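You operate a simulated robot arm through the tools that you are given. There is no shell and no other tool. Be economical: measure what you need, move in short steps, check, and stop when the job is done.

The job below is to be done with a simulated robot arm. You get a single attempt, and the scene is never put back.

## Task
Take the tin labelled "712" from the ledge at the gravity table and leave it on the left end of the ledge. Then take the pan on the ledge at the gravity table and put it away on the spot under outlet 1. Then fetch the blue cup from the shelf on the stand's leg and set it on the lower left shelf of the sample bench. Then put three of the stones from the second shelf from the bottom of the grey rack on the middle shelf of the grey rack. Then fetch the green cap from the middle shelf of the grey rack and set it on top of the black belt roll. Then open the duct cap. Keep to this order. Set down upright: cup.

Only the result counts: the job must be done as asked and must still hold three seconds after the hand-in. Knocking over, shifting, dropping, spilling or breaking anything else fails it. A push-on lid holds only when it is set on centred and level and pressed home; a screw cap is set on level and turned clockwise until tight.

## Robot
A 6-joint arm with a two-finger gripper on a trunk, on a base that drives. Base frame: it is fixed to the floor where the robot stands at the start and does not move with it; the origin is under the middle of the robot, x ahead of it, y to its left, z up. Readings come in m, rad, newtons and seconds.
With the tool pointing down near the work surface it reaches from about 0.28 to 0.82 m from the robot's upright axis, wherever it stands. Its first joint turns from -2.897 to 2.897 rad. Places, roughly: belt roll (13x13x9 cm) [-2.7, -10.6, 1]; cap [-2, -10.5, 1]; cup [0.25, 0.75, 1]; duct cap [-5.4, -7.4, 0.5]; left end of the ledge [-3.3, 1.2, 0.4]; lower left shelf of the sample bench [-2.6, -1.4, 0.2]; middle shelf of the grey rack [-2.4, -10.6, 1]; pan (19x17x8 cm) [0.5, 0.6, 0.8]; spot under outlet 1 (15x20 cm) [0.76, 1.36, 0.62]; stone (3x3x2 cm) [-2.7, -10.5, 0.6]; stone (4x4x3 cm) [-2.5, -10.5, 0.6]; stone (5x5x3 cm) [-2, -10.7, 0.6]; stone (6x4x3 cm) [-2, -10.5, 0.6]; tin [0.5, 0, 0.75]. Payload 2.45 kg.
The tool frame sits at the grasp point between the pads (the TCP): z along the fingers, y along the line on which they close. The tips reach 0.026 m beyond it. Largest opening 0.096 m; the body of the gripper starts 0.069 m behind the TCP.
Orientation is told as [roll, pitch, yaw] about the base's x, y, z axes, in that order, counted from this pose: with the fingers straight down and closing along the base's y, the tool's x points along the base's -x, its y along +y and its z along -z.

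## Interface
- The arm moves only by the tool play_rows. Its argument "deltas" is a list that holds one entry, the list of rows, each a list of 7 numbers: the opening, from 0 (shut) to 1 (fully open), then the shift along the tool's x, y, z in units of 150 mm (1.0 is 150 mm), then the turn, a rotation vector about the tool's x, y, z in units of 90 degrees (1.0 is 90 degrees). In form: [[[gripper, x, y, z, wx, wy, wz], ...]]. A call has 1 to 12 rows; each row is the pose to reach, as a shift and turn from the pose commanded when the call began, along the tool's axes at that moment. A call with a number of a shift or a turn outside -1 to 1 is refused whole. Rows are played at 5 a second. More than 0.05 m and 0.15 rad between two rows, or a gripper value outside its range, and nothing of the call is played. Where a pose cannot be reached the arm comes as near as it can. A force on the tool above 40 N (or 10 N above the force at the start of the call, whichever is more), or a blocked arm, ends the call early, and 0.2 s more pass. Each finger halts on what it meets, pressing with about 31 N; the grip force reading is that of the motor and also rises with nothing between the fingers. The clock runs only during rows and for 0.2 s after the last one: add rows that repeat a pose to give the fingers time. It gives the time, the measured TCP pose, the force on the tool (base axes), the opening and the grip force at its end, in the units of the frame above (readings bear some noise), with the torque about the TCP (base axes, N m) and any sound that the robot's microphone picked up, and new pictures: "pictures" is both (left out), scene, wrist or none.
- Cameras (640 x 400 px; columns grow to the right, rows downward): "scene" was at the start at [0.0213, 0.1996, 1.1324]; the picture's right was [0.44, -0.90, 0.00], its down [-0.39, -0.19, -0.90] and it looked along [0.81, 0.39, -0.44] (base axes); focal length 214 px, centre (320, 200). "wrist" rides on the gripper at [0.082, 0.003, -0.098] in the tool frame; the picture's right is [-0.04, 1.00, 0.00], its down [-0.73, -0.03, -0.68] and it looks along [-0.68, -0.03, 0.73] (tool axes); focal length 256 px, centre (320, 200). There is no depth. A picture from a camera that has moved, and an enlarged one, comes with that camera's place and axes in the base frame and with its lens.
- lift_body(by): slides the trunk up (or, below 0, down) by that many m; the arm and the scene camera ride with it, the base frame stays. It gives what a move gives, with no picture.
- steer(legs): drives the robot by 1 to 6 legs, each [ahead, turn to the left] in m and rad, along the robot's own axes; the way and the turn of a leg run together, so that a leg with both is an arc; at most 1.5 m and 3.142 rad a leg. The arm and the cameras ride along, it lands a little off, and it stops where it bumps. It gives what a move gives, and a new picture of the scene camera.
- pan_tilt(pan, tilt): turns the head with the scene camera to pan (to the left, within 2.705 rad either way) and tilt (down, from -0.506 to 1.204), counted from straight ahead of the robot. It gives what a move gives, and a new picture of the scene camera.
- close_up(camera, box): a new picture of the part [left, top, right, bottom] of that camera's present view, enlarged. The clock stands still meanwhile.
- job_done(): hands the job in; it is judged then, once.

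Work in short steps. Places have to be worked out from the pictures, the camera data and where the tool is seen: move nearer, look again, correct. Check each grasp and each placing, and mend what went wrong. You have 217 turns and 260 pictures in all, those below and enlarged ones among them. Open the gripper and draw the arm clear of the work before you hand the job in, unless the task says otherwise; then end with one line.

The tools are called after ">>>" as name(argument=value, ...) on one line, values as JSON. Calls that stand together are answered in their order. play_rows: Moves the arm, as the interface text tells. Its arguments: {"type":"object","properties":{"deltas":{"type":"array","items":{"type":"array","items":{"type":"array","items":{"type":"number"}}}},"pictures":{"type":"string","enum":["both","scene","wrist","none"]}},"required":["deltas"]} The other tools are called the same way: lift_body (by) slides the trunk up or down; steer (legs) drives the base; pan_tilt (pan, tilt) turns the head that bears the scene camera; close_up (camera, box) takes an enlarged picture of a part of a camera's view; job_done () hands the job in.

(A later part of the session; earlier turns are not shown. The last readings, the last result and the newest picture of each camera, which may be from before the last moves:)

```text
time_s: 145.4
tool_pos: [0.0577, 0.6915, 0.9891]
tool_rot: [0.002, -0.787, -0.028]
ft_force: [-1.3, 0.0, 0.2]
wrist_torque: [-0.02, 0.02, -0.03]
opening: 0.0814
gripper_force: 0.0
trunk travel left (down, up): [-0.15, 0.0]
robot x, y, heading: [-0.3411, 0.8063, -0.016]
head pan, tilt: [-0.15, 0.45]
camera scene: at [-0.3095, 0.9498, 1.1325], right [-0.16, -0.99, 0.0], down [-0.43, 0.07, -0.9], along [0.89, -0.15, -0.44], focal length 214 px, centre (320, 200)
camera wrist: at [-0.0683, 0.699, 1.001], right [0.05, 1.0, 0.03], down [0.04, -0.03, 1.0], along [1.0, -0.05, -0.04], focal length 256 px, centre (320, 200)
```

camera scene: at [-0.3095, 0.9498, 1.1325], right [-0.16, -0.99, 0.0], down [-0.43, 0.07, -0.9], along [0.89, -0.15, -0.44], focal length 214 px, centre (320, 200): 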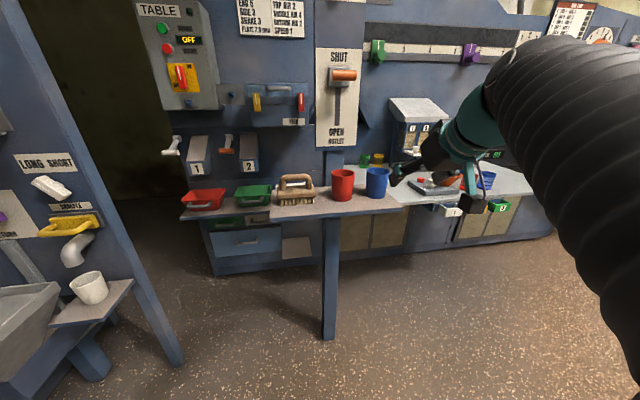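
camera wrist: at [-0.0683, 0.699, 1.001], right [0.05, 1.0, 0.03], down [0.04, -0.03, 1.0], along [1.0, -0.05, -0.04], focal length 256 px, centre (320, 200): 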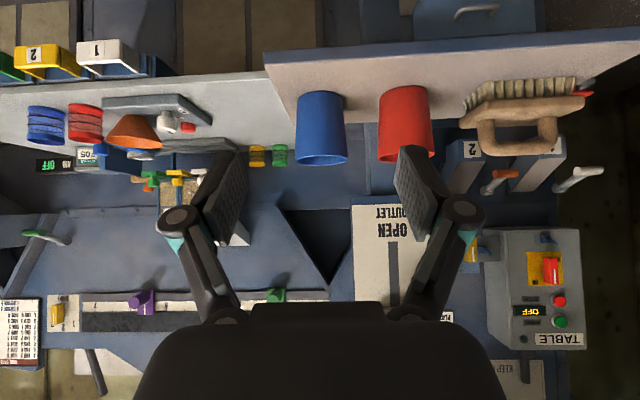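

Refined: cup centre ≈(.262,.684). Move to a pre-point up along the tool axis.

>>> play_rows(deltas=[[[0.85, -0.13, 0, 0.2, 0, 0, 0], [0.85, -0.26, 0, 0.4, 0, 0, 0], [0.85, -0.4, -0.01, 0.6, 0, 0, 0], [0.85, -0.533, -0.013, 0.8, 0, 0, 0], [0.85, -0.533, -0.013, 0.9, 0, 0, 0]]], pictures="both")

```text
time_s: 146.6
tool_pos: [0.2082, 0.6831, 0.9487]
tool_rot: [0.007, -0.787, -0.035]
ft_force: [-0.6, 0.2, -0.1]
wrist_torque: [0.02, 0.0, 0.04]
opening: 0.0818
gripper_force: 0.1
trunk travel left (down, up): [-0.15, 0.0]
robot x, y, heading: [-0.3378, 0.8048, -0.01]
head pan, tilt: [-0.15, 0.45]
camera scene: at [-0.3095, 0.9497, 1.1326], right [-0.16, -0.99, 0.0], down [-0.43, 0.07, -0.9], along [0.89, -0.15, -0.44], focal length 214 px, centre (320, 200)
camera wrist: at [0.0828, 0.692, 0.9605], right [0.06, 1.0, 0.03], down [0.04, -0.03, 1.0], along [1.0, -0.06, -0.04], focal length 256 px, centre (320, 200)
```

scene: 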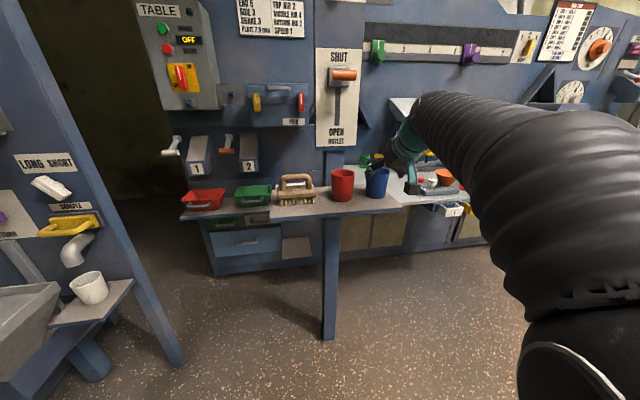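
wrist: 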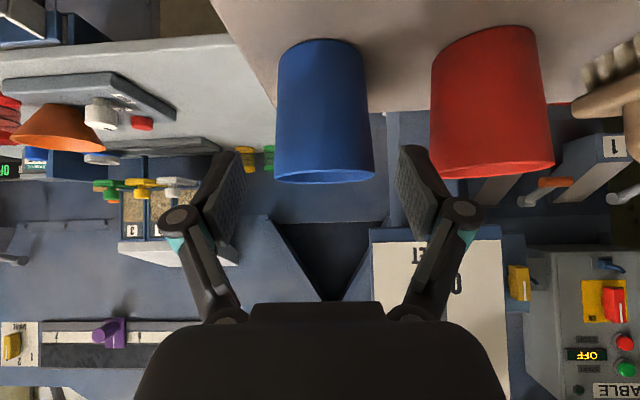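

Cup is centred between fingers. Advance along the tool axis 6.7 cm and close.

>>> play_rows(deltas=[[[0.85, 0, 0.01, 0.15, 0, 0, 0], [0.85, 0, 0.01, 0.3, 0, 0, 0], [0.85, 0, 0.01, 0.45, 0, 0, 0]]], pictures="wrist")

```text
time_s: 147.4
tool_pos: [0.257, 0.6843, 0.9013]
tool_rot: [0.005, -0.788, -0.035]
ft_force: [0.3, 1.0, 0.6]
wrist_torque: [-0.03, -0.01, 0.0]
opening: 0.0817
gripper_force: 0.0
trunk travel left (down, up): [-0.15, 0.0]
robot x, y, heading: [-0.3409, 0.8087, -0.013]
head pan, tilt: [-0.15, 0.45]
camera wrist: at [0.1302, 0.6919, 0.9137], right [0.06, 1.0, 0.03], down [0.04, -0.03, 1.0], along [1.0, -0.06, -0.04], focal length 256 px, centre (320, 200)
```

wrist: 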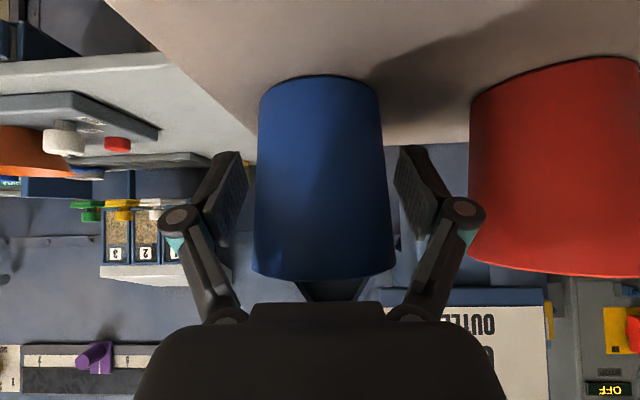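

Cup is between the pads. Close.

>>> play_rows(deltas=[[[0.65, 0, 0, 0, 0, 0, 0], [0.3, 0, 0, 0, 0, 0, 0], [0, 0, 0, 0, 0, 0, 0], [0, 0, 0, 0, 0, 0, 0]]], pictures="none")

>>> play_rows(deltas=[[[0, -0.07, 0, -0.07, 0, 0, 0], [0, -0.2, 0, -0.2, 0, 0, 0], [0, -0.35, 0, -0.35, 0, 0, 0], [0, -0.5, 0, -0.5, 0, 0, 0]]], pictures="both")

```text
time_s: 148.4
tool_pos: [0.2548, 0.6843, 0.901]
tool_rot: [0.005, -0.787, -0.034]
ft_force: [0.6, -0.2, 0.3]
wrist_torque: [-0.01, 0.01, -0.03]
opening: 0.0603
gripper_force: 30.9
trunk travel left (down, up): [-0.15, 0.0]
robot x, y, heading: [-0.343, 0.8068, -0.015]
head pan, tilt: [-0.15, 0.45]
```

```text
time_s: 149.4
tool_pos: [0.2564, 0.6839, 1.0066]
tool_rot: [0.004, -0.785, -0.035]
ft_force: [-0.4, 1.0, -0.5]
wrist_torque: [0.0, -0.02, 0.01]
opening: 0.0596
gripper_force: 30.8
trunk travel left (down, up): [-0.15, 0.0]
robot x, y, heading: [-0.3397, 0.8055, -0.011]
head pan, tilt: [-0.15, 0.45]
camera scene: at [-0.3092, 0.9496, 1.1325], right [-0.16, -0.99, 0.0], down [-0.43, 0.07, -0.9], along [0.89, -0.15, -0.44], focal length 214 px, centre (320, 200)
camera wrist: at [0.1301, 0.6917, 1.02], right [0.06, 1.0, 0.03], down [0.04, -0.03, 1.0], along [1.0, -0.06, -0.04], focal length 256 px, centre (320, 200)
```

scene: 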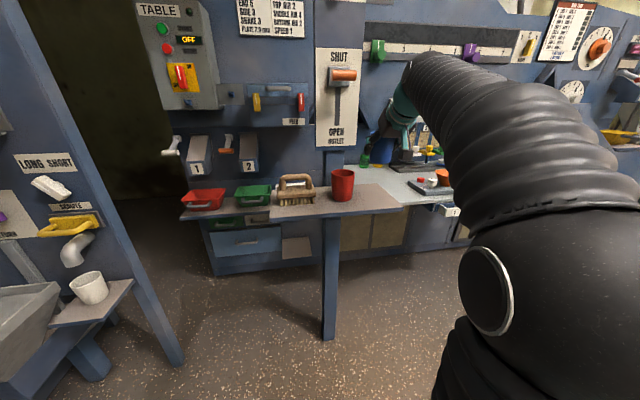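
wrist: 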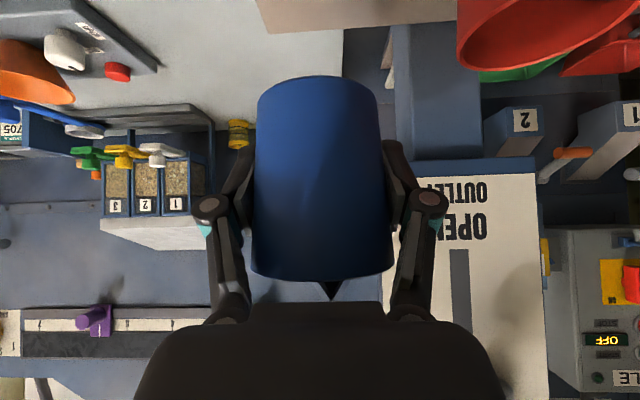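

Cup lifted clean. Pull it in, then reverse and drive toward the sample bench.

>>> play_rows(deltas=[[[0, 0.16, 0, -0.2, 0, 0, 0], [0, 0.32, 0, -0.4, 0, 0, 0], [0, 0.48, 0, -0.6, 0, 0, 0], [0, 0.62, 0, -0.75, 0, 0, 0]]], pictures="none")

```text
time_s: 150.4
tool_pos: [0.1091, 0.6877, 1.0225]
tool_rot: [0.005, -0.786, -0.035]
ft_force: [-0.5, -0.5, -0.7]
wrist_torque: [0.04, 0.04, 0.04]
opening: 0.0599
gripper_force: 31.1
trunk travel left (down, up): [-0.15, 0.0]
robot x, y, heading: [-0.3416, 0.8033, -0.014]
head pan, tilt: [-0.15, 0.45]
```

>>> steer(legs=[[-0.25, 0], [0, -2.54], [1.22, 0], [1.2, 0], [0, 0.98]])

>>> pan_tilt(pan=0.1, tilt=0.8)

```text
time_s: 172.3
tool_pos: [-2.7237, -0.9582, 1.0223]
tool_rot: [0.005, -0.787, -1.567]
ft_force: [0.4, 0.5, -0.9]
wrist_torque: [-0.02, 0.02, 0.03]
opening: 0.0597
gripper_force: 31.1
trunk travel left (down, up): [-0.15, 0.0]
robot x, y, heading: [-2.6223, -0.502, -1.546]
head pan, tilt: [-0.15, 0.45]
camera scene: at [-2.482, -0.5288, 1.1326], right [-0.99, 0.12, 0.0], down [0.05, 0.43, -0.9], along [-0.11, -0.89, -0.44], focal length 214 px, centre (320, 200)
```

scene: 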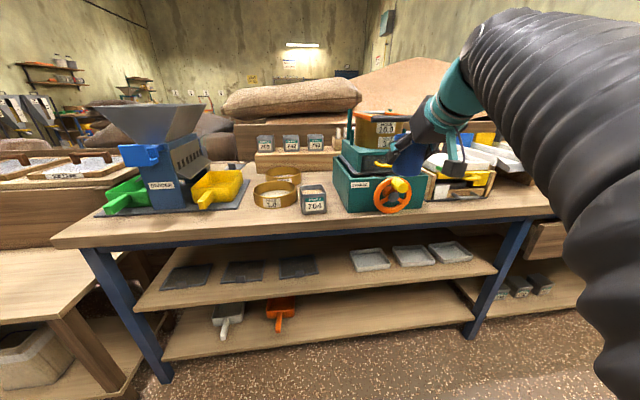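

```text
time_s: 173.2
tool_pos: [-2.7236, -0.9583, 1.0212]
tool_rot: [0.006, -0.788, -1.568]
ft_force: [0.7, -0.9, -0.4]
wrist_torque: [0.01, 0.0, 0.01]
opening: 0.0595
gripper_force: 31.4
trunk travel left (down, up): [-0.15, 0.0]
robot x, y, heading: [-2.6249, -0.502, -1.545]
head pan, tilt: [0.099, 0.799]
camera scene: at [-2.4606, -0.5176, 1.1022], right [-0.99, -0.12, 0.0], down [-0.09, 0.71, -0.7], along [0.09, -0.69, -0.72], focal length 214 px, centre (320, 200)
```

scene: 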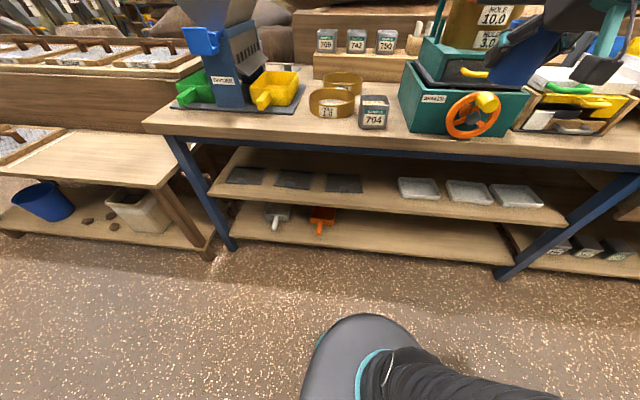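

Lower-left shelf's right half is empty; bench top overhangs to y≈-1.02. I back up 0.15, lower trunk and arm in front of the bench, then go in.

>>> steer(legs=[[-0.15, 0]])

>>> lift_body(by=-0.15)

>>> play_rows(deltas=[[[0, 0.2, 0, 0.2, 0, 0, 0], [0, 0.4, 0, 0.4, 0, 0, 0], [0, 0.6, 0, 0.6, 0, 0, 0], [0, 0.8, 0, 0.8, 0, 0, 0], [0, 0.98, 0, 0.98, 0, 0, 0]]], pictures="none")

>>> play_rows(deltas=[[[0, 0.2, 0, 0.2, 0, 0, 0], [0, 0.4, 0, 0.4, 0, 0, 0], [0, 0.6, 0, 0.6, 0, 0, 0], [0, 0.8, 0, 0.8, 0, 0, 0], [0, 0.98, 0, 0.98, 0, 0, 0]]], pictures="scene")

```text
time_s: 174.5
tool_pos: [-2.7291, -0.8041, 1.0238]
tool_rot: [0.005, -0.785, -1.569]
ft_force: [-0.5, 0.3, -0.5]
wrist_torque: [-0.01, -0.02, -0.02]
opening: 0.0597
gripper_force: 30.9
trunk travel left (down, up): [-0.15, 0.0]
robot x, y, heading: [-2.6333, -0.3528, -1.546]
head pan, tilt: [0.099, 0.799]
camera scene: at [-2.4644, -0.3644, 1.1021], right [-0.99, -0.12, 0.0], down [-0.09, 0.71, -0.7], along [0.09, -0.69, -0.72], focal length 214 px, centre (320, 200)
```

scene: 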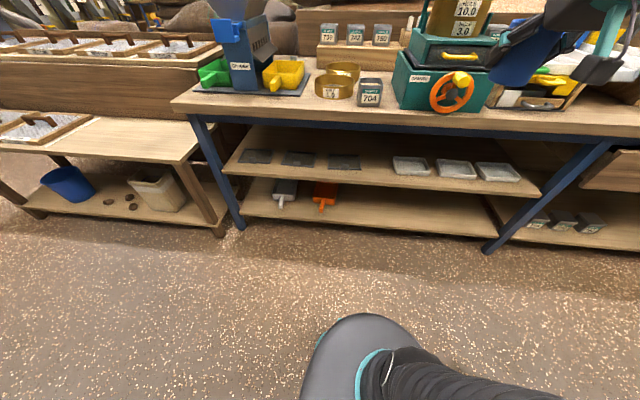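

```text
time_s: 176.3
tool_pos: [-2.7287, -0.8039, 0.8719]
tool_rot: [0.006, -0.787, -1.567]
ft_force: [0.3, 0.4, -0.6]
wrist_torque: [0.01, -0.04, 0.01]
opening: 0.0596
gripper_force: 30.7
trunk travel left (down, up): [0.0, 0.15]
robot x, y, heading: [-2.6282, -0.3489, -1.544]
head pan, tilt: [0.099, 0.799]
```

```text
time_s: 177.5
tool_pos: [-2.7287, -0.8039, 0.6636]
tool_rot: [0.005, -0.788, -1.568]
ft_force: [1.0, -0.2, -0.1]
wrist_torque: [0.0, 0.01, -0.01]
opening: 0.0599
gripper_force: 31.0
trunk travel left (down, up): [0.0, 0.15]
robot x, y, heading: [-2.6282, -0.3478, -1.554]
head pan, tilt: [0.099, 0.799]
```

```text
time_s: 178.7
tool_pos: [-2.7314, -0.8103, 0.4618]
tool_rot: [0.006, -0.785, -1.569]
ft_force: [-0.3, -0.4, -0.2]
wrist_torque: [0.02, 0.02, 0.01]
opening: 0.0596
gripper_force: 31.0
out of reach, approached as far as the arm can: row 5
trunk travel left (down, up): [0.0, 0.15]
robot x, y, heading: [-2.6279, -0.3519, -1.544]
head pan, tilt: [0.099, 0.799]
camera scene: at [-2.4644, -0.3643, 0.9522], right [-0.99, -0.12, 0.0], down [-0.09, 0.71, -0.7], along [0.09, -0.69, -0.72], focal length 214 px, centre (320, 200)
```

scene: 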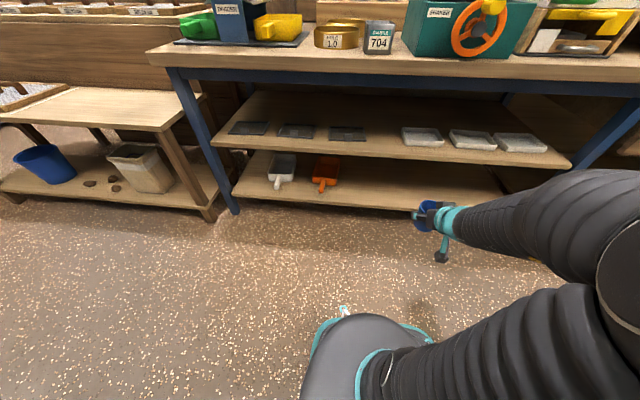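

Near the reach limit straight down; moving forward as I lower should allow it.

>>> play_rows(deltas=[[[0, -0.01, 0, 0.22, 0, 0, 0], [0, -0.02, 0, 0.44, 0, 0, 0], [0, -0.04, 0, 0.66, 0, 0, 0], [0, -0.05, 0, 0.89, 0, 0, 0]]], pictures="scene")

```text
time_s: 179.7
tool_pos: [-2.7316, -0.9124, 0.372]
tool_rot: [0.007, -0.784, -1.569]
ft_force: [0.0, -0.1, 0.1]
wrist_torque: [0.01, -0.03, -0.03]
opening: 0.0596
gripper_force: 31.1
trunk travel left (down, up): [0.0, 0.15]
robot x, y, heading: [-2.6307, -0.3474, -1.548]
head pan, tilt: [0.099, 0.799]
camera scene: at [-2.4645, -0.3643, 0.9522], right [-0.99, -0.12, 0.0], down [-0.09, 0.71, -0.7], along [0.09, -0.69, -0.72], focal length 214 px, centre (320, 200)
```

scene: 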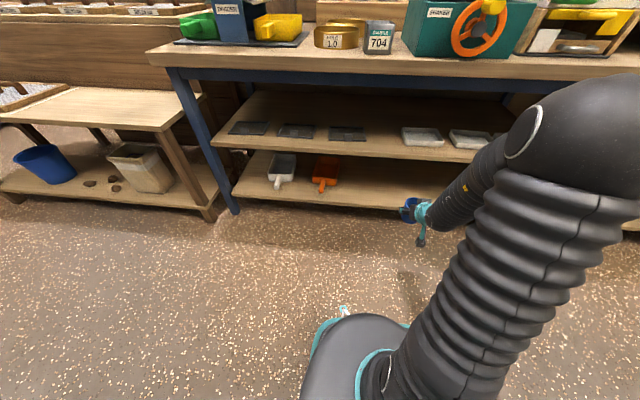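

Works. Continue to y≈-1.01, z≈0.30.

>>> play_rows(deltas=[[[0, -0.03, 0, 0.2, 0, 0, 0], [0, -0.07, 0, 0.4, 0, 0, 0], [0, -0.1, 0, 0.6, 0, 0, 0], [0, -0.14, 0, 0.8, 0, 0, 0]]], pictures="both")

```text
time_s: 180.7
tool_pos: [-2.7284, -1.0103, 0.2983]
tool_rot: [0.005, -0.785, -1.571]
ft_force: [0.0, 0.6, 0.0]
wrist_torque: [-0.03, -0.01, 0.01]
opening: 0.0599
gripper_force: 31.5
trunk travel left (down, up): [0.0, 0.15]
robot x, y, heading: [-2.6271, -0.35, -1.549]
head pan, tilt: [0.099, 0.799]
camera scene: at [-2.4645, -0.3644, 0.9522], right [-0.99, -0.12, 0.0], down [-0.09, 0.71, -0.7], along [0.09, -0.69, -0.72], focal length 214 px, centre (320, 200)
camera wrist: at [-2.7256, -0.8832, 0.3119], right [1.0, -0.02, 0.03], down [-0.03, -0.04, 1.0], along [-0.02, -1.0, -0.04], focal length 256 px, centre (320, 200)
```

scene: 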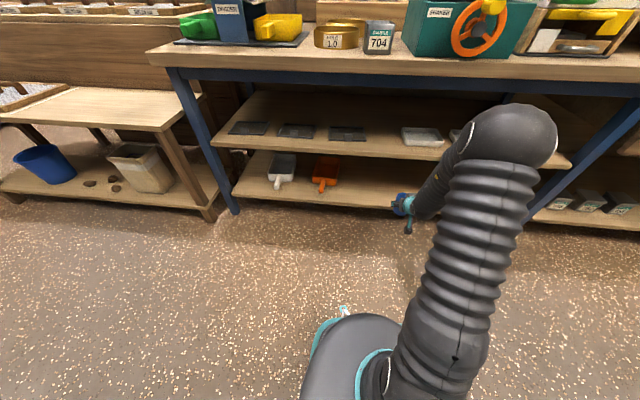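
wrist: 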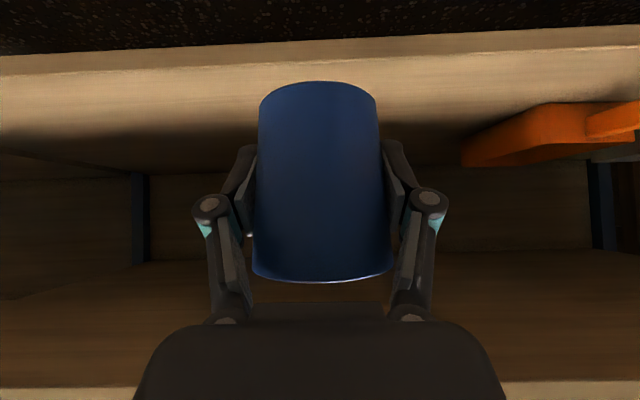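

Shelf top z≈.19, headroom to ≈.455. Lower 4 cm more, then drive 0.14 forward to bring the cup over the shelf.

>>> play_rows(deltas=[[[0, 0.09, 0, 0.09, 0, 0, 0], [0, 0.17, 0, 0.17, 0, 0, 0]]], pictures="wrist")

```text
time_s: 181.3
tool_pos: [-2.7296, -1.0108, 0.2654]
tool_rot: [0.005, -0.787, -1.569]
ft_force: [0.2, 0.1, -0.6]
wrist_torque: [0.0, 0.0, 0.01]
opening: 0.0601
gripper_force: 30.6
trunk travel left (down, up): [0.0, 0.15]
robot x, y, heading: [-2.6278, -0.3486, -1.543]
head pan, tilt: [0.099, 0.799]
camera wrist: at [-2.7259, -0.8826, 0.2779], right [1.0, -0.02, 0.03], down [-0.03, -0.04, 1.0], along [-0.02, -1.0, -0.04], focal length 256 px, centre (320, 200)
```

wrist: 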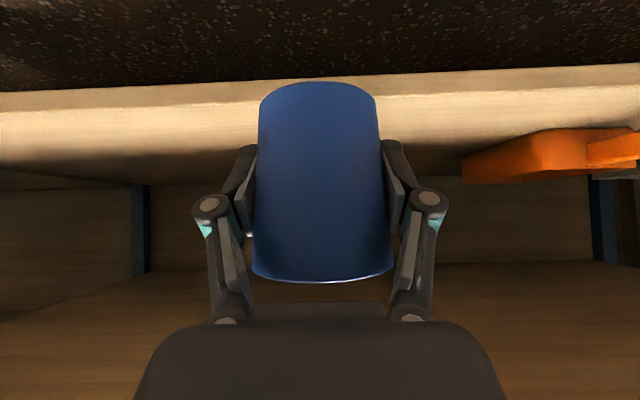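

Cup base ≈.22, shelf ≈.175. Drive forward 0.17.

>>> steer(legs=[[0.17, 0]])

>>> close_up(camera="wrist", box=[0, 0, 640, 400])

```text
time_s: 182.8
tool_pos: [-2.723, -1.1857, 0.2654]
tool_rot: [0.006, -0.786, -1.568]
ft_force: [0.3, 0.0, -1.0]
wrist_torque: [-0.04, -0.01, -0.01]
opening: 0.06
gripper_force: 31.2
trunk travel left (down, up): [0.0, 0.15]
robot x, y, heading: [-2.6279, -0.5243, -1.542]
head pan, tilt: [0.099, 0.799]
camera scene: at [-2.4602, -0.538, 0.9521], right [-0.99, -0.12, 0.0], down [-0.09, 0.71, -0.7], along [0.09, -0.69, -0.72], focal length 214 px, centre (320, 200)
```

scene: 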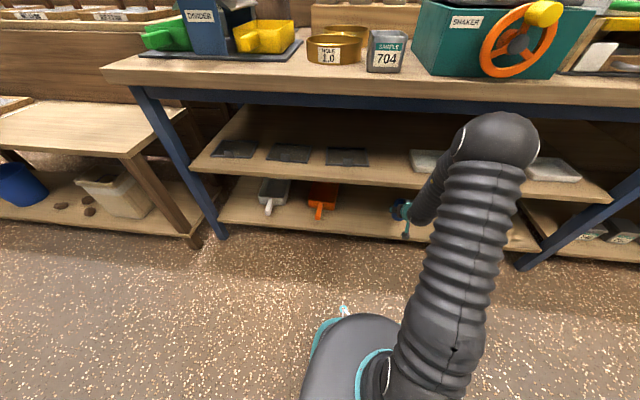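

```text
1.00 times, centred on (320, 200) of wrist (not enlarged: the box is as wide or as high as the picture)
camera zoom: at [-2.7209, -1.0566, 0.2781], right [1.0, -0.02, 0.03], down [-0.03, -0.04, 1.0], along [-0.02, -1.0, -0.04], focal length 256 px, centre (320, 200)
```

zoom: 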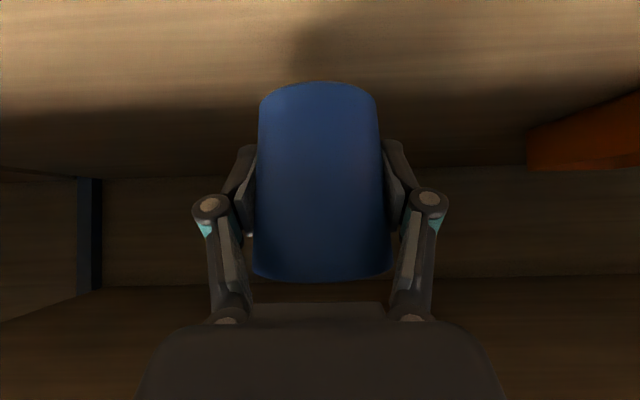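

Lower toward contact in small steps.

>>> play_rows(deltas=[[[0, 0.024, 0, 0.118, 0, 0, 0], [0, 0.094, 0, 0.188, 0, 0, 0], [0, 0.118, 0, 0.212, 0, 0, 0], [0, 0.142, 0, 0.236, 0, 0, 0], [0, 0.156, 0, 0.25, 0, 0, 0], [0, 0.17, 0, 0.264, 0, 0, 0], [0, 0.184, 0, 0.278, 0, 0, 0], [0, 0.198, 0, 0.292, 0, 0, 0]]], pictures="wrist")

```text
time_s: 184.6
tool_pos: [-2.7247, -1.1953, 0.2162]
tool_rot: [0.006, -0.792, -1.568]
ft_force: [0.4, -0.5, 22.4]
wrist_torque: [-0.07, -0.01, -0.02]
opening: 0.0596
gripper_force: 31.1
trunk travel left (down, up): [0.0, 0.15]
robot x, y, heading: [-2.63, -0.5234, -1.544]
head pan, tilt: [0.099, 0.799]
camera wrist: at [-2.7212, -1.0677, 0.228], right [1.0, -0.02, 0.03], down [-0.03, -0.03, 1.0], along [-0.02, -1.0, -0.03], focal length 256 px, centre (320, 200)
```

wrist: 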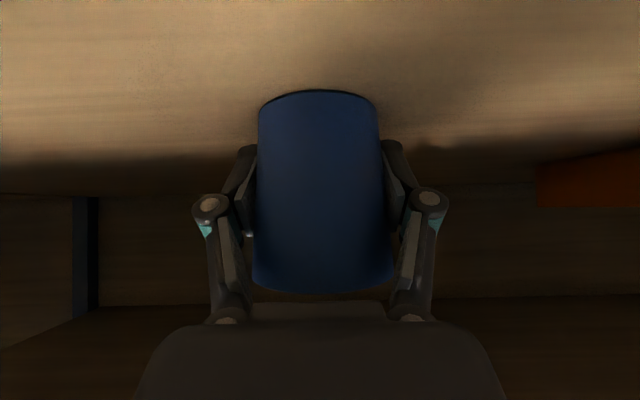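

Cup is on the shelf (22 N). Open.

>>> play_rows(deltas=[[[0.7, -0.004, 0, -0.004, 0, 0, 0], [0.85, -0.004, 0, -0.004, 0, 0, 0], [0.9, -0.004, 0, -0.004, 0, 0, 0], [0.9, -0.004, 0, -0.004, 0, 0, 0]]], pictures="wrist")

```text
time_s: 185.6
tool_pos: [-2.725, -1.1941, 0.2144]
tool_rot: [0.008, -0.786, -1.569]
ft_force: [-0.2, 0.7, -0.5]
wrist_torque: [0.01, 0.04, 0.02]
opening: 0.0866
gripper_force: 0.1
trunk travel left (down, up): [0.0, 0.15]
robot x, y, heading: [-2.6261, -0.522, -1.55]
head pan, tilt: [0.099, 0.799]
camera wrist: at [-2.7213, -1.0664, 0.2265], right [1.0, -0.02, 0.03], down [-0.03, -0.04, 1.0], along [-0.02, -1.0, -0.04], focal length 256 px, centre (320, 200)
```

wrist: 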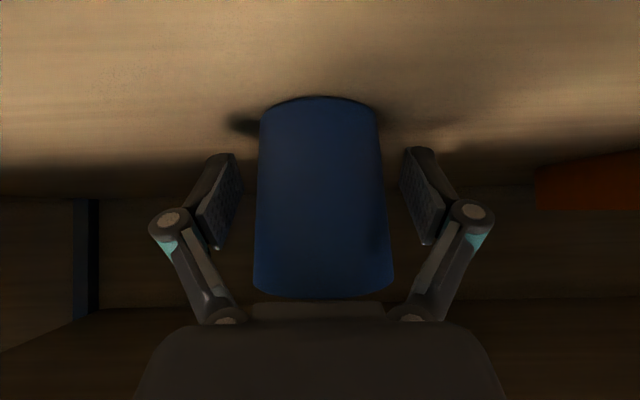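

Cup free and upright. Back straight out with the base.

>>> steer(legs=[[-0.3, 0]])

>>> close_up(camera="wrist", box=[0, 0, 640, 400])

```text
time_s: 187.6
tool_pos: [-2.7343, -0.889, 0.2141]
tool_rot: [0.007, -0.785, -1.574]
ft_force: [0.0, 0.0, 0.9]
wrist_torque: [0.0, -0.02, -0.01]
opening: 0.0864
gripper_force: 0.0
trunk travel left (down, up): [0.0, 0.15]
robot x, y, heading: [-2.629, -0.2159, -1.553]
head pan, tilt: [0.099, 0.799]
camera scene: at [-2.4675, -0.2333, 0.9521], right [-0.99, -0.12, 0.0], down [-0.09, 0.71, -0.7], along [0.08, -0.69, -0.72], focal length 214 px, centre (320, 200)
```

scene: 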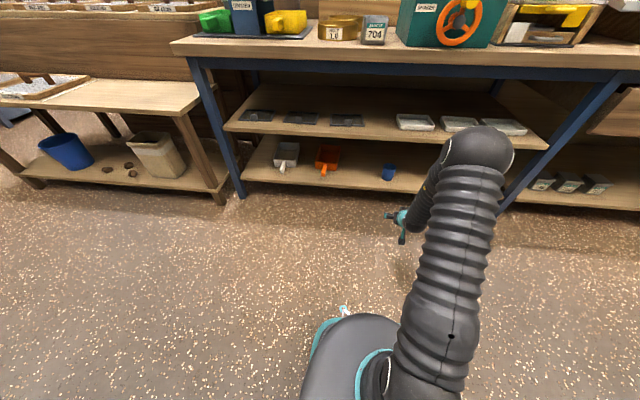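

```text
1.00 times, centred on (320, 200) of wrist (not enlarged: the box is as wide or as high as the picture)
camera zoom: at [-2.7304, -0.7609, 0.2265], right [1.0, -0.03, 0.03], down [-0.03, -0.04, 1.0], along [-0.02, -1.0, -0.04], focal length 256 px, centre (320, 200)
```

zoom: 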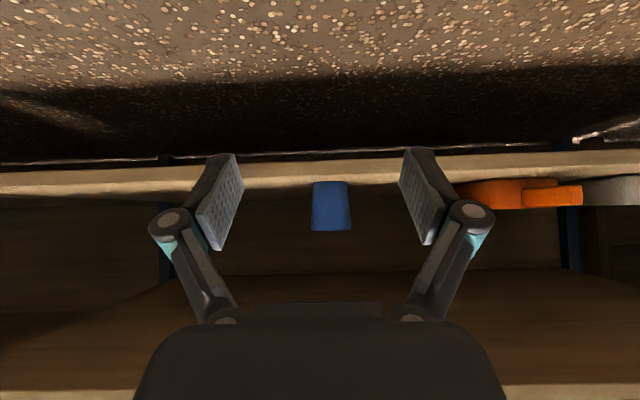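

Cup stands upright on the lower left shelf. Raise trunk and fold arm for the long drive to the grey rack.

>>> lift_body(by=0.15)

>>> play_rows(deltas=[[[0.9, -0.09, 0, -0.24, 0, 0, 0], [0.9, -0.18, 0, -0.48, 0, 0, 0], [0.9, -0.28, 0, -0.72, 0, 0, 0], [0.9, -0.377, 0, -0.943, 0, 0, 0]]], pictures="none")

>>> play_rows(deltas=[[[0.9, -0.09, 0, -0.24, 0, 0, 0], [0.9, -0.18, 0, -0.48, 0, 0, 0], [0.9, -0.28, 0, -0.72, 0, 0, 0], [0.9, -0.377, 0, -0.943, 0, 0, 0]]], pictures="none")

>>> play_rows(deltas=[[[0.9, -0.09, 0, -0.24, 0, 0, 0], [0.9, -0.18, 0, -0.48, 0, 0, 0], [0.9, -0.28, 0, -0.72, 0, 0, 0], [0.9, -0.377, 0, -0.943, 0, 0, 0]]], pictures="none")

```text
time_s: 189.4
tool_pos: [-2.7338, -0.8891, 0.364]
tool_rot: [0.007, -0.784, -1.572]
ft_force: [0.1, -0.6, 0.4]
wrist_torque: [-0.03, 0.02, -0.04]
opening: 0.0864
gripper_force: 0.1
trunk travel left (down, up): [-0.15, 0.0]
robot x, y, heading: [-2.6327, -0.2214, -1.55]
head pan, tilt: [0.099, 0.799]
```

```text
time_s: 190.4
tool_pos: [-2.7337, -0.83, 0.505]
tool_rot: [0.007, -0.786, -1.571]
ft_force: [0.8, 0.3, -1.1]
wrist_torque: [-0.02, 0.01, -0.03]
opening: 0.0866
gripper_force: 0.0
trunk travel left (down, up): [-0.15, 0.0]
robot x, y, heading: [-2.6338, -0.2194, -1.543]
head pan, tilt: [0.099, 0.799]
```

```text
time_s: 191.4
tool_pos: [-2.7367, -0.7683, 0.6437]
tool_rot: [0.006, -0.786, -1.572]
ft_force: [0.3, 0.0, -0.4]
wrist_torque: [-0.02, -0.05, 0.0]
opening: 0.0864
gripper_force: 0.1
trunk travel left (down, up): [-0.15, 0.0]
robot x, y, heading: [-2.6326, -0.2179, -1.554]
head pan, tilt: [0.099, 0.799]
```

```text
time_s: 192.4
tool_pos: [-2.735, -0.7068, 0.7837]
tool_rot: [0.004, -0.786, -1.573]
ft_force: [0.5, -0.1, -0.4]
wrist_torque: [0.0, -0.01, 0.02]
opening: 0.0865
gripper_force: 0.1
trunk travel left (down, up): [-0.15, 0.0]
robot x, y, heading: [-2.6302, -0.2168, -1.549]
head pan, tilt: [0.099, 0.799]
```

>>> steer(legs=[[0, 1.55], [1.2, 0], [1.13, 0], [0, -1.27], [1.3, 0], [0, -0.3]])

>>> pan_tilt(pan=0.3, tilt=0.1)

```text
time_s: 217.9
tool_pos: [-0.0378, -1.9347, 0.7836]
tool_rot: [0.008, -0.786, -1.609]
ft_force: [-0.7, 0.4, 0.1]
wrist_torque: [-0.01, -0.03, 0.02]
opening: 0.0865
gripper_force: 0.0
trunk travel left (down, up): [-0.15, 0.0]
robot x, y, heading: [0.0836, -1.4469, -1.583]
head pan, tilt: [0.099, 0.799]
camera scene: at [0.2458, -1.4701, 1.1021], right [-1.0, -0.09, 0.0], down [-0.06, 0.71, -0.7], along [0.06, -0.69, -0.72], focal length 214 px, centre (320, 200)
```

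scene: 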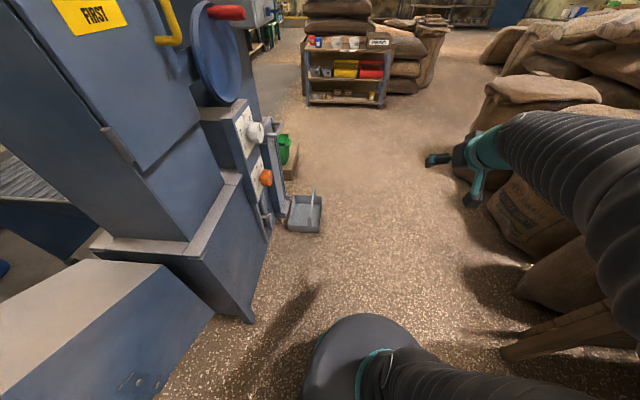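

```text
time_s: 219.0
tool_pos: [-0.0378, -1.9342, 0.7828]
tool_rot: [0.008, -0.786, -1.607]
ft_force: [0.1, -0.2, 0.7]
wrist_torque: [0.0, 0.0, 0.0]
opening: 0.0865
gripper_force: 0.0
trunk travel left (down, up): [-0.15, 0.0]
robot x, y, heading: [0.0813, -1.4474, -1.582]
head pan, tilt: [0.3, 0.099]
camera scene: at [0.2649, -1.478, 1.1651], right [-0.96, -0.28, 0.0], down [-0.03, 0.1, -0.99], along [0.28, -0.95, -0.1], focal length 214 px, centre (320, 200)
```

scene: 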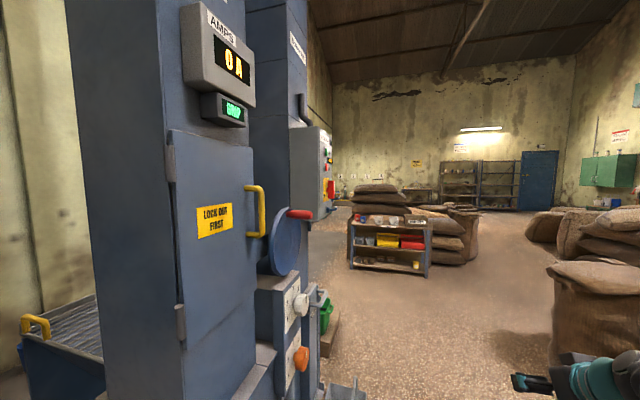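

The target rack is the left grey rack on the far wall; the way goes between the low rack with sacks and the right-hand sack piles. Drive to about (-0.2,-3.3) and look.

>>> steer(legs=[[0, -0.14], [0.9, 0], [0.9, 0], [0, -0.5]])

>>> pan_tilt(pan=0.15, tilt=0.25)

```text
time_s: 230.1
tool_pos: [-0.6234, -3.5218, 0.7837]
tool_rot: [0.009, -0.787, -2.277]
ft_force: [0.0, -0.3, -0.9]
wrist_torque: [-0.01, -0.01, -0.02]
opening: 0.0864
gripper_force: 0.1
trunk travel left (down, up): [-0.15, 0.0]
robot x, y, heading: [-0.227, -3.2154, -2.252]
head pan, tilt: [0.3, 0.099]
camera scene: at [-0.103, -3.3534, 1.1652], right [-0.93, 0.37, 0.0], down [0.04, 0.09, -1.0], along [-0.37, -0.92, -0.1], focal length 214 px, centre (320, 200)
```

scene: 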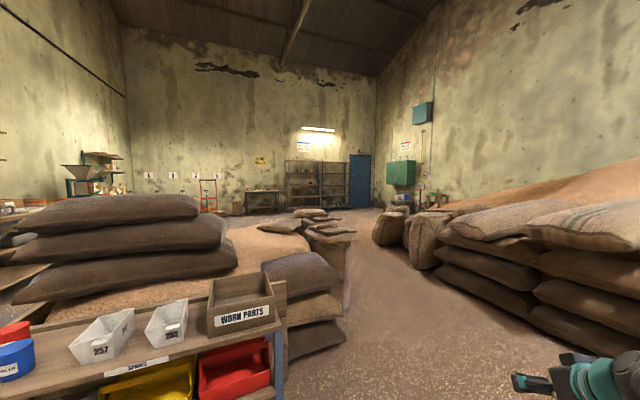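

```text
time_s: 230.8
tool_pos: [-0.6237, -3.523, 0.7827]
tool_rot: [0.006, -0.788, -2.278]
ft_force: [0.5, 0.1, 0.2]
wrist_torque: [0.03, -0.01, 0.03]
opening: 0.0865
gripper_force: 0.0
trunk travel left (down, up): [-0.15, 0.0]
robot x, y, heading: [-0.2298, -3.2167, -2.256]
head pan, tilt: [0.15, 0.25]
camera scene: at [-0.1161, -3.3484, 1.1513], right [-0.86, 0.51, 0.0], down [0.13, 0.21, -0.97], along [-0.49, -0.83, -0.25], focal length 214 px, centre (320, 200)
```

scene: 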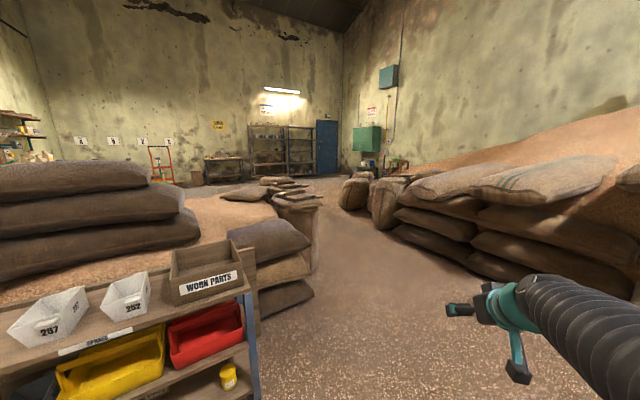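

Corridor centre passes about (-1.75,-5.0). Drive there and turn toward the rack.

>>> steer(legs=[[0, -0.04], [1.2, 0], [1.15, 0], [0, 0.6]])

>>> pan_tilt(pan=0.0, tilt=0.15)

```text
time_s: 241.5
tool_pos: [-2.1333, -5.0756, 0.7827]
tool_rot: [0.011, -0.781, -2.369]
ft_force: [2.3, -0.3, 0.2]
wrist_torque: [-0.03, 0.02, -0.06]
opening: 0.0895
gripper_force: 0.0
trunk travel left (down, up): [-0.15, 0.0]
robot x, y, heading: [-1.7118, -4.8042, -2.346]
head pan, tilt: [0.15, 0.25]
stopped in leg 3: the force on the tool passed its limit at 44 N (the readings are from after the stop); the commanded pose is now the measured one
camera scene: at [-1.6159, -4.9471, 1.1512], right [-0.81, 0.58, 0.0], down [0.14, 0.2, -0.97], along [-0.56, -0.79, -0.25], focal length 214 px, centre (320, 200)
```

scene: 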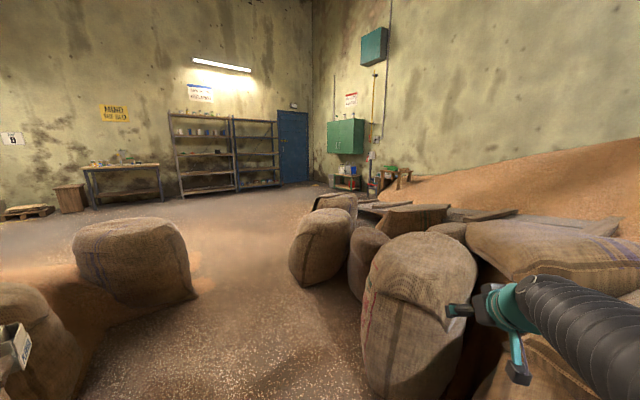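

```text
time_s: 242.2
tool_pos: [-2.1347, -5.0758, 0.7817]
tool_rot: [0.01, -0.781, -2.369]
ft_force: [1.7, -0.2, -0.6]
wrist_torque: [-0.03, -0.01, -0.06]
opening: 0.0895
gripper_force: 0.1
trunk travel left (down, up): [-0.15, 0.0]
robot x, y, heading: [-1.7163, -4.8038, -2.345]
head pan, tilt: [0.0, 0.15]
camera scene: at [-1.6261, -4.9377, 1.1604], right [-0.72, 0.7, 0.0], down [0.1, 0.11, -0.99], along [-0.69, -0.71, -0.15], focal length 214 px, centre (320, 200)
```

scene: 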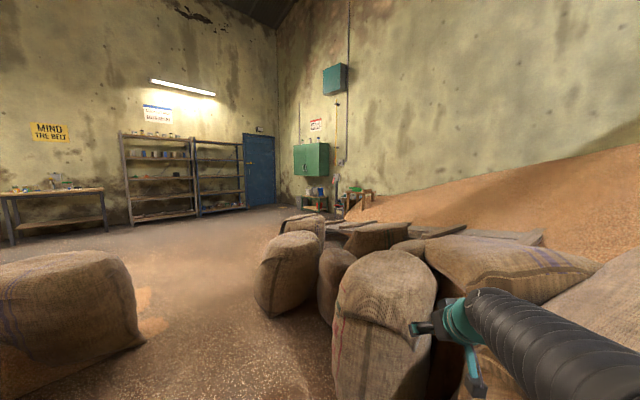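

The gripper brushed a sack. Back off 0.15 m, then raise the arm above sack height and centre it.

>>> steer(legs=[[-0.15, 0]])

>>> play_rows(deltas=[[[0.9, -0.17, 0.1, -0.2, 0, 0, 0], [0.9, -0.34, 0.2, -0.4, 0, 0, 0], [0.9, -0.5, 0.3, -0.6, 0, 0, 0], [0.9, -0.66, 0.4, -0.8, 0, 0, 0], [0.9, -0.8, 0.5, -0.98, 0, 0, 0], [0.9, -0.8, 0.6, -0.98, 0, 0, 0]]], pictures="scene")

```text
time_s: 243.6
tool_pos: [-2.0277, -4.9635, 0.7819]
tool_rot: [0.011, -0.783, -2.371]
ft_force: [0.6, 0.4, 0.1]
wrist_torque: [-0.03, 0.01, 0.02]
opening: 0.0861
gripper_force: 0.1
trunk travel left (down, up): [-0.15, 0.0]
robot x, y, heading: [-1.6049, -4.696, -2.349]
head pan, tilt: [0.0, 0.15]
camera scene: at [-1.5195, -4.8283, 1.1605], right [-0.71, 0.7, 0.0], down [0.1, 0.11, -0.99], along [-0.69, -0.71, -0.15], focal length 214 px, centre (320, 200)
```

scene: 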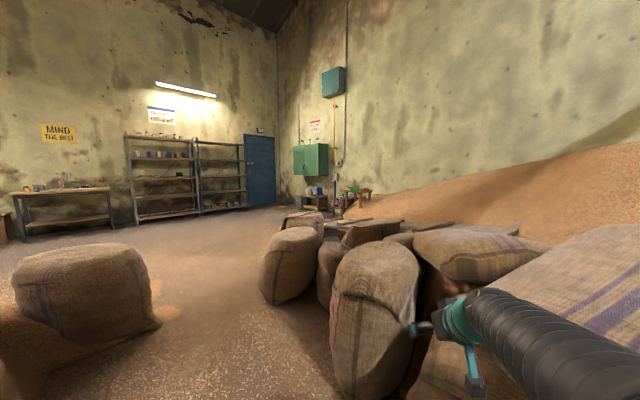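

```text
time_s: 245.0
tool_pos: [-1.9519, -5.015, 0.9703]
tool_rot: [0.009, -0.781, -2.371]
ft_force: [-0.8, -0.9, -0.1]
wrist_torque: [-0.03, 0.0, 0.0]
opening: 0.0868
gripper_force: 0.0
trunk travel left (down, up): [-0.15, 0.0]
robot x, y, heading: [-1.6087, -4.7001, -2.343]
head pan, tilt: [0.0, 0.15]
camera scene: at [-1.5196, -4.8283, 1.1605], right [-0.71, 0.7, 0.0], down [0.1, 0.11, -0.99], along [-0.69, -0.71, -0.15], focal length 214 px, centre (320, 200)
```

scene: 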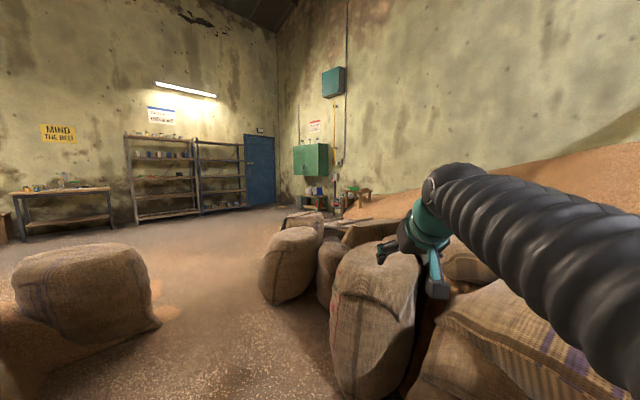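

Gap between the left standing sack (-1.68,-6.69) and right sacks (-2.35,-6.4); centre (-2.02,-6.55). I drive to line up at (-1.6,-5.6).

>>> steer(legs=[[0, 0.78], [0.9, 0], [0, -0.43]])

>>> pan_tilt(pan=0.0, tilt=0.5)

```text
time_s: 253.1
tool_pos: [-1.8285, -6.0152, 0.9714]
tool_rot: [0.011, -0.783, -2.032]
ft_force: [-0.5, 0.0, 0.7]
wrist_torque: [-0.01, -0.01, 0.01]
opening: 0.0865
gripper_force: 0.1
trunk travel left (down, up): [-0.15, 0.0]
robot x, y, heading: [-1.6111, -5.6014, -2.007]
head pan, tilt: [0.0, 0.15]
camera scene: at [-1.4827, -5.6961, 1.1605], right [-0.91, 0.42, 0.0], down [0.06, 0.14, -0.99], along [-0.42, -0.9, -0.15], focal length 214 px, centre (320, 200)
```

scene: 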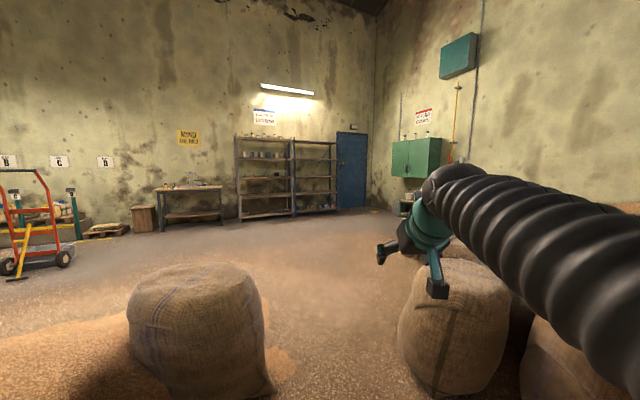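

```text
time_s: 253.9
tool_pos: [-1.8291, -6.0159, 0.9708]
tool_rot: [0.009, -0.782, -2.035]
ft_force: [0.7, 0.6, 0.5]
wrist_torque: [-0.02, 0.0, 0.01]
opening: 0.0863
gripper_force: 0.1
trunk travel left (down, up): [-0.15, 0.0]
robot x, y, heading: [-1.6083, -5.6001, -2.01]
head pan, tilt: [0.0, 0.499]
camera scene: at [-1.4819, -5.6946, 1.1282], right [-0.91, 0.42, 0.0], down [0.2, 0.43, -0.88], along [-0.37, -0.8, -0.48], focal length 214 px, centre (320, 200)
```

scene: 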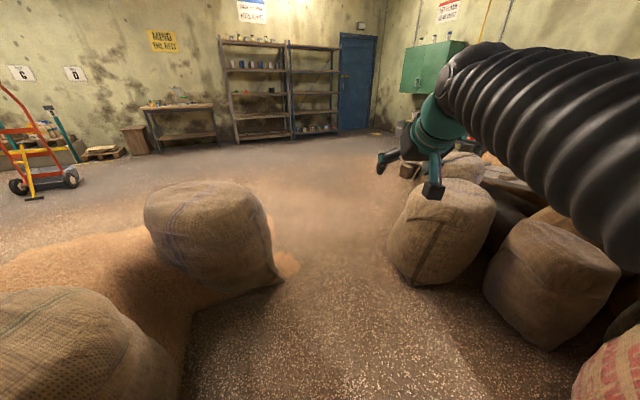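

Aligned with the gap. Drive through and on toward the rack.

>>> steer(legs=[[1.0, 0], [0.8, 0], [0, 0.44], [1.2, 0], [0.8, 0]])

>>> pan_tilt(pan=0.0, tilt=0.3)

```text
time_s: 261.3
tool_pos: [-2.4162, -7.2227, 0.971]
tool_rot: [0.01, -0.782, -2.086]
ft_force: [-0.1, 0.1, 0.0]
wrist_torque: [0.01, -0.02, 0.0]
opening: 0.0865
gripper_force: 0.0
trunk travel left (down, up): [-0.15, 0.0]
robot x, y, heading: [-2.1719, -6.8231, -2.249]
head pan, tilt: [0.0, 0.499]
stopped in leg 2: the robot was blocked; the commanded pose is now the measured one
camera scene: at [-2.0713, -6.9451, 1.1281], right [-0.78, 0.63, 0.0], down [0.3, 0.37, -0.88], along [-0.55, -0.68, -0.48], focal length 214 px, centre (320, 200)
```

scene: 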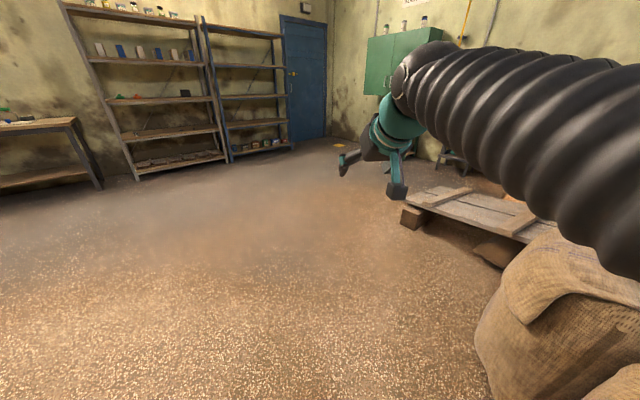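

```text
time_s: 262.0
tool_pos: [-2.4166, -7.2235, 0.9713]
tool_rot: [0.01, -0.782, -2.087]
ft_force: [-0.5, 0.8, -0.3]
wrist_torque: [-0.04, 0.0, 0.02]
opening: 0.0864
gripper_force: 0.1
trunk travel left (down, up): [-0.15, 0.0]
robot x, y, heading: [-2.1765, -6.8253, -2.25]
head pan, tilt: [0.0, 0.3]
camera scene: at [-2.0727, -6.947, 1.1464], right [-0.78, 0.63, 0.0], down [0.19, 0.23, -0.96], along [-0.6, -0.74, -0.3], focal length 214 px, centre (320, 200)
```

scene: 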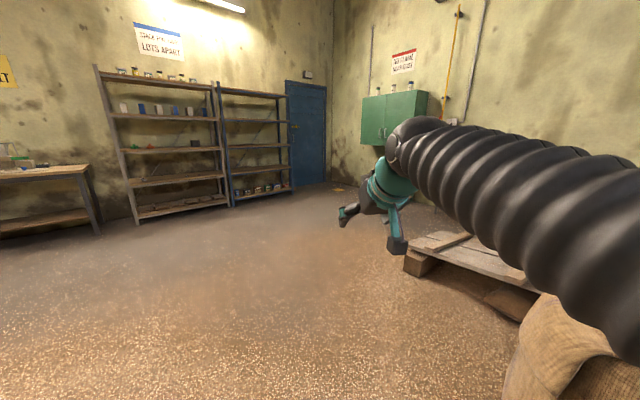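

The base got blocked near the right sack and yawed right. I go forward a short way along the present heading to clear it.

>>> steer(legs=[[0.3, 0]])

>>> pan_tilt(pan=-2.6, tilt=0.6)

```text
time_s: 264.1
tool_pos: [-2.6001, -7.4599, 0.9721]
tool_rot: [0.01, -0.783, -2.078]
ft_force: [0.3, -0.2, -0.4]
wrist_torque: [0.0, 0.02, 0.01]
opening: 0.0865
gripper_force: 0.0
trunk travel left (down, up): [-0.15, 0.0]
robot x, y, heading: [-2.3608, -7.0568, -2.24]
head pan, tilt: [0.0, 0.3]
camera scene: at [-2.2577, -7.1794, 1.1465], right [-0.79, 0.62, 0.0], down [0.18, 0.23, -0.96], along [-0.59, -0.75, -0.3], focal length 214 px, centre (320, 200)
```

scene: 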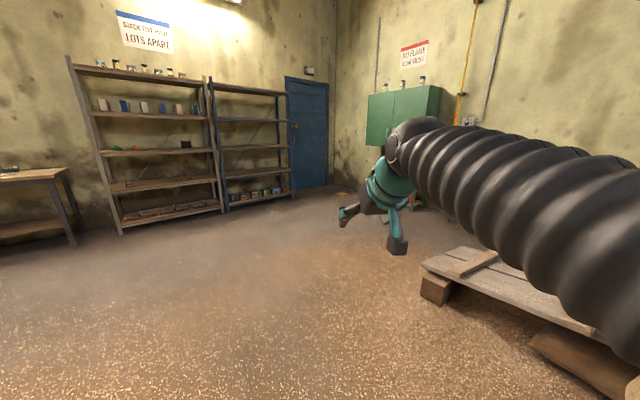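

```text
time_s: 266.4
tool_pos: [-2.6003, -7.4602, 0.9708]
tool_rot: [0.009, -0.782, -2.075]
ft_force: [0.5, 0.4, -0.4]
wrist_torque: [-0.01, 0.0, -0.01]
opening: 0.0866
gripper_force: 0.0
trunk travel left (down, up): [-0.15, 0.0]
robot x, y, heading: [-2.3593, -7.0549, -2.241]
head pan, tilt: [-2.601, 0.6]
camera scene: at [-2.1887, -7.0184, 1.119], right [0.99, -0.13, 0.0], down [-0.07, -0.56, -0.83], along [0.1, 0.82, -0.56], focal length 214 px, centre (320, 200)
```

scene: 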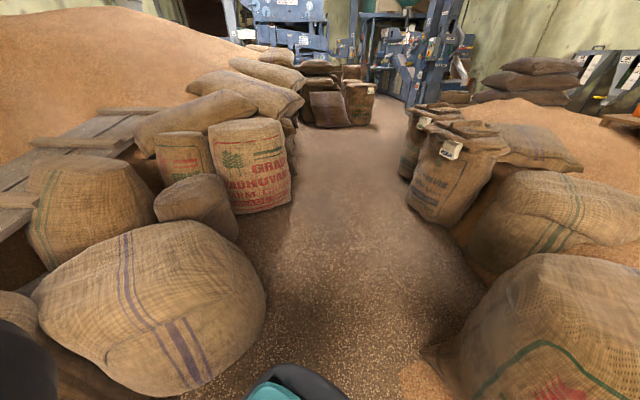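

Through the gap; sacks look in place. Turn to the rack and drive up to it.

>>> steer(legs=[[0, 0.67], [1.3, 0], [1.0, 0]])

>>> pan_tilt(pan=0.0, tilt=0.35)

```text
time_s: 279.4
tool_pos: [-2.2532, -9.7907, 0.9719]
tool_rot: [0.011, -0.782, -1.386]
ft_force: [1.2, 0.1, 0.0]
wrist_torque: [0.03, 0.04, 0.0]
opening: 0.0862
gripper_force: 0.1
trunk travel left (down, up): [-0.15, 0.0]
robot x, y, heading: [-2.3246, -9.3243, -1.551]
head pan, tilt: [-2.601, 0.6]
camera scene: at [-2.2163, -9.187, 1.119], right [0.85, 0.53, 0.0], down [0.3, -0.48, -0.83], along [-0.44, 0.7, -0.56], focal length 214 px, centre (320, 200)
```

scene: 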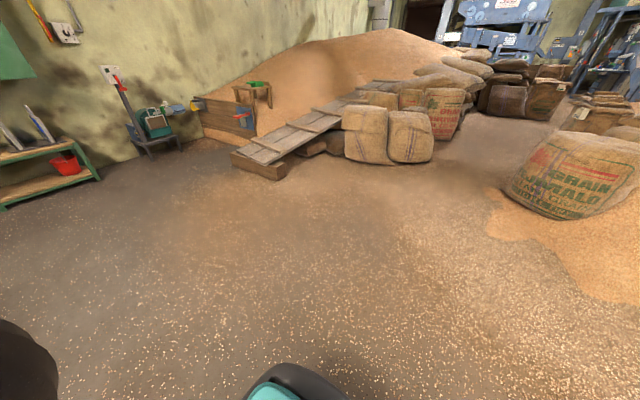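

```text
time_s: 281.7
tool_pos: [-2.253, -9.7897, 0.9711]
tool_rot: [0.01, -0.782, -1.386]
ft_force: [0.4, -0.4, 0.7]
wrist_torque: [0.01, 0.03, 0.0]
opening: 0.0863
gripper_force: 0.0
trunk travel left (down, up): [-0.15, 0.0]
robot x, y, heading: [-2.321, -9.325, -1.55]
head pan, tilt: [0.0, 0.351]
camera scene: at [-2.1671, -9.3548, 1.1418], right [-1.0, -0.02, 0.0], down [-0.01, 0.34, -0.94], along [0.02, -0.94, -0.34], focal length 214 px, centre (320, 200)
```

scene: 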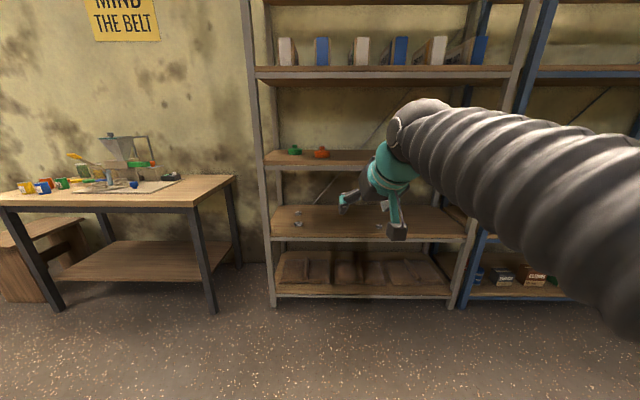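

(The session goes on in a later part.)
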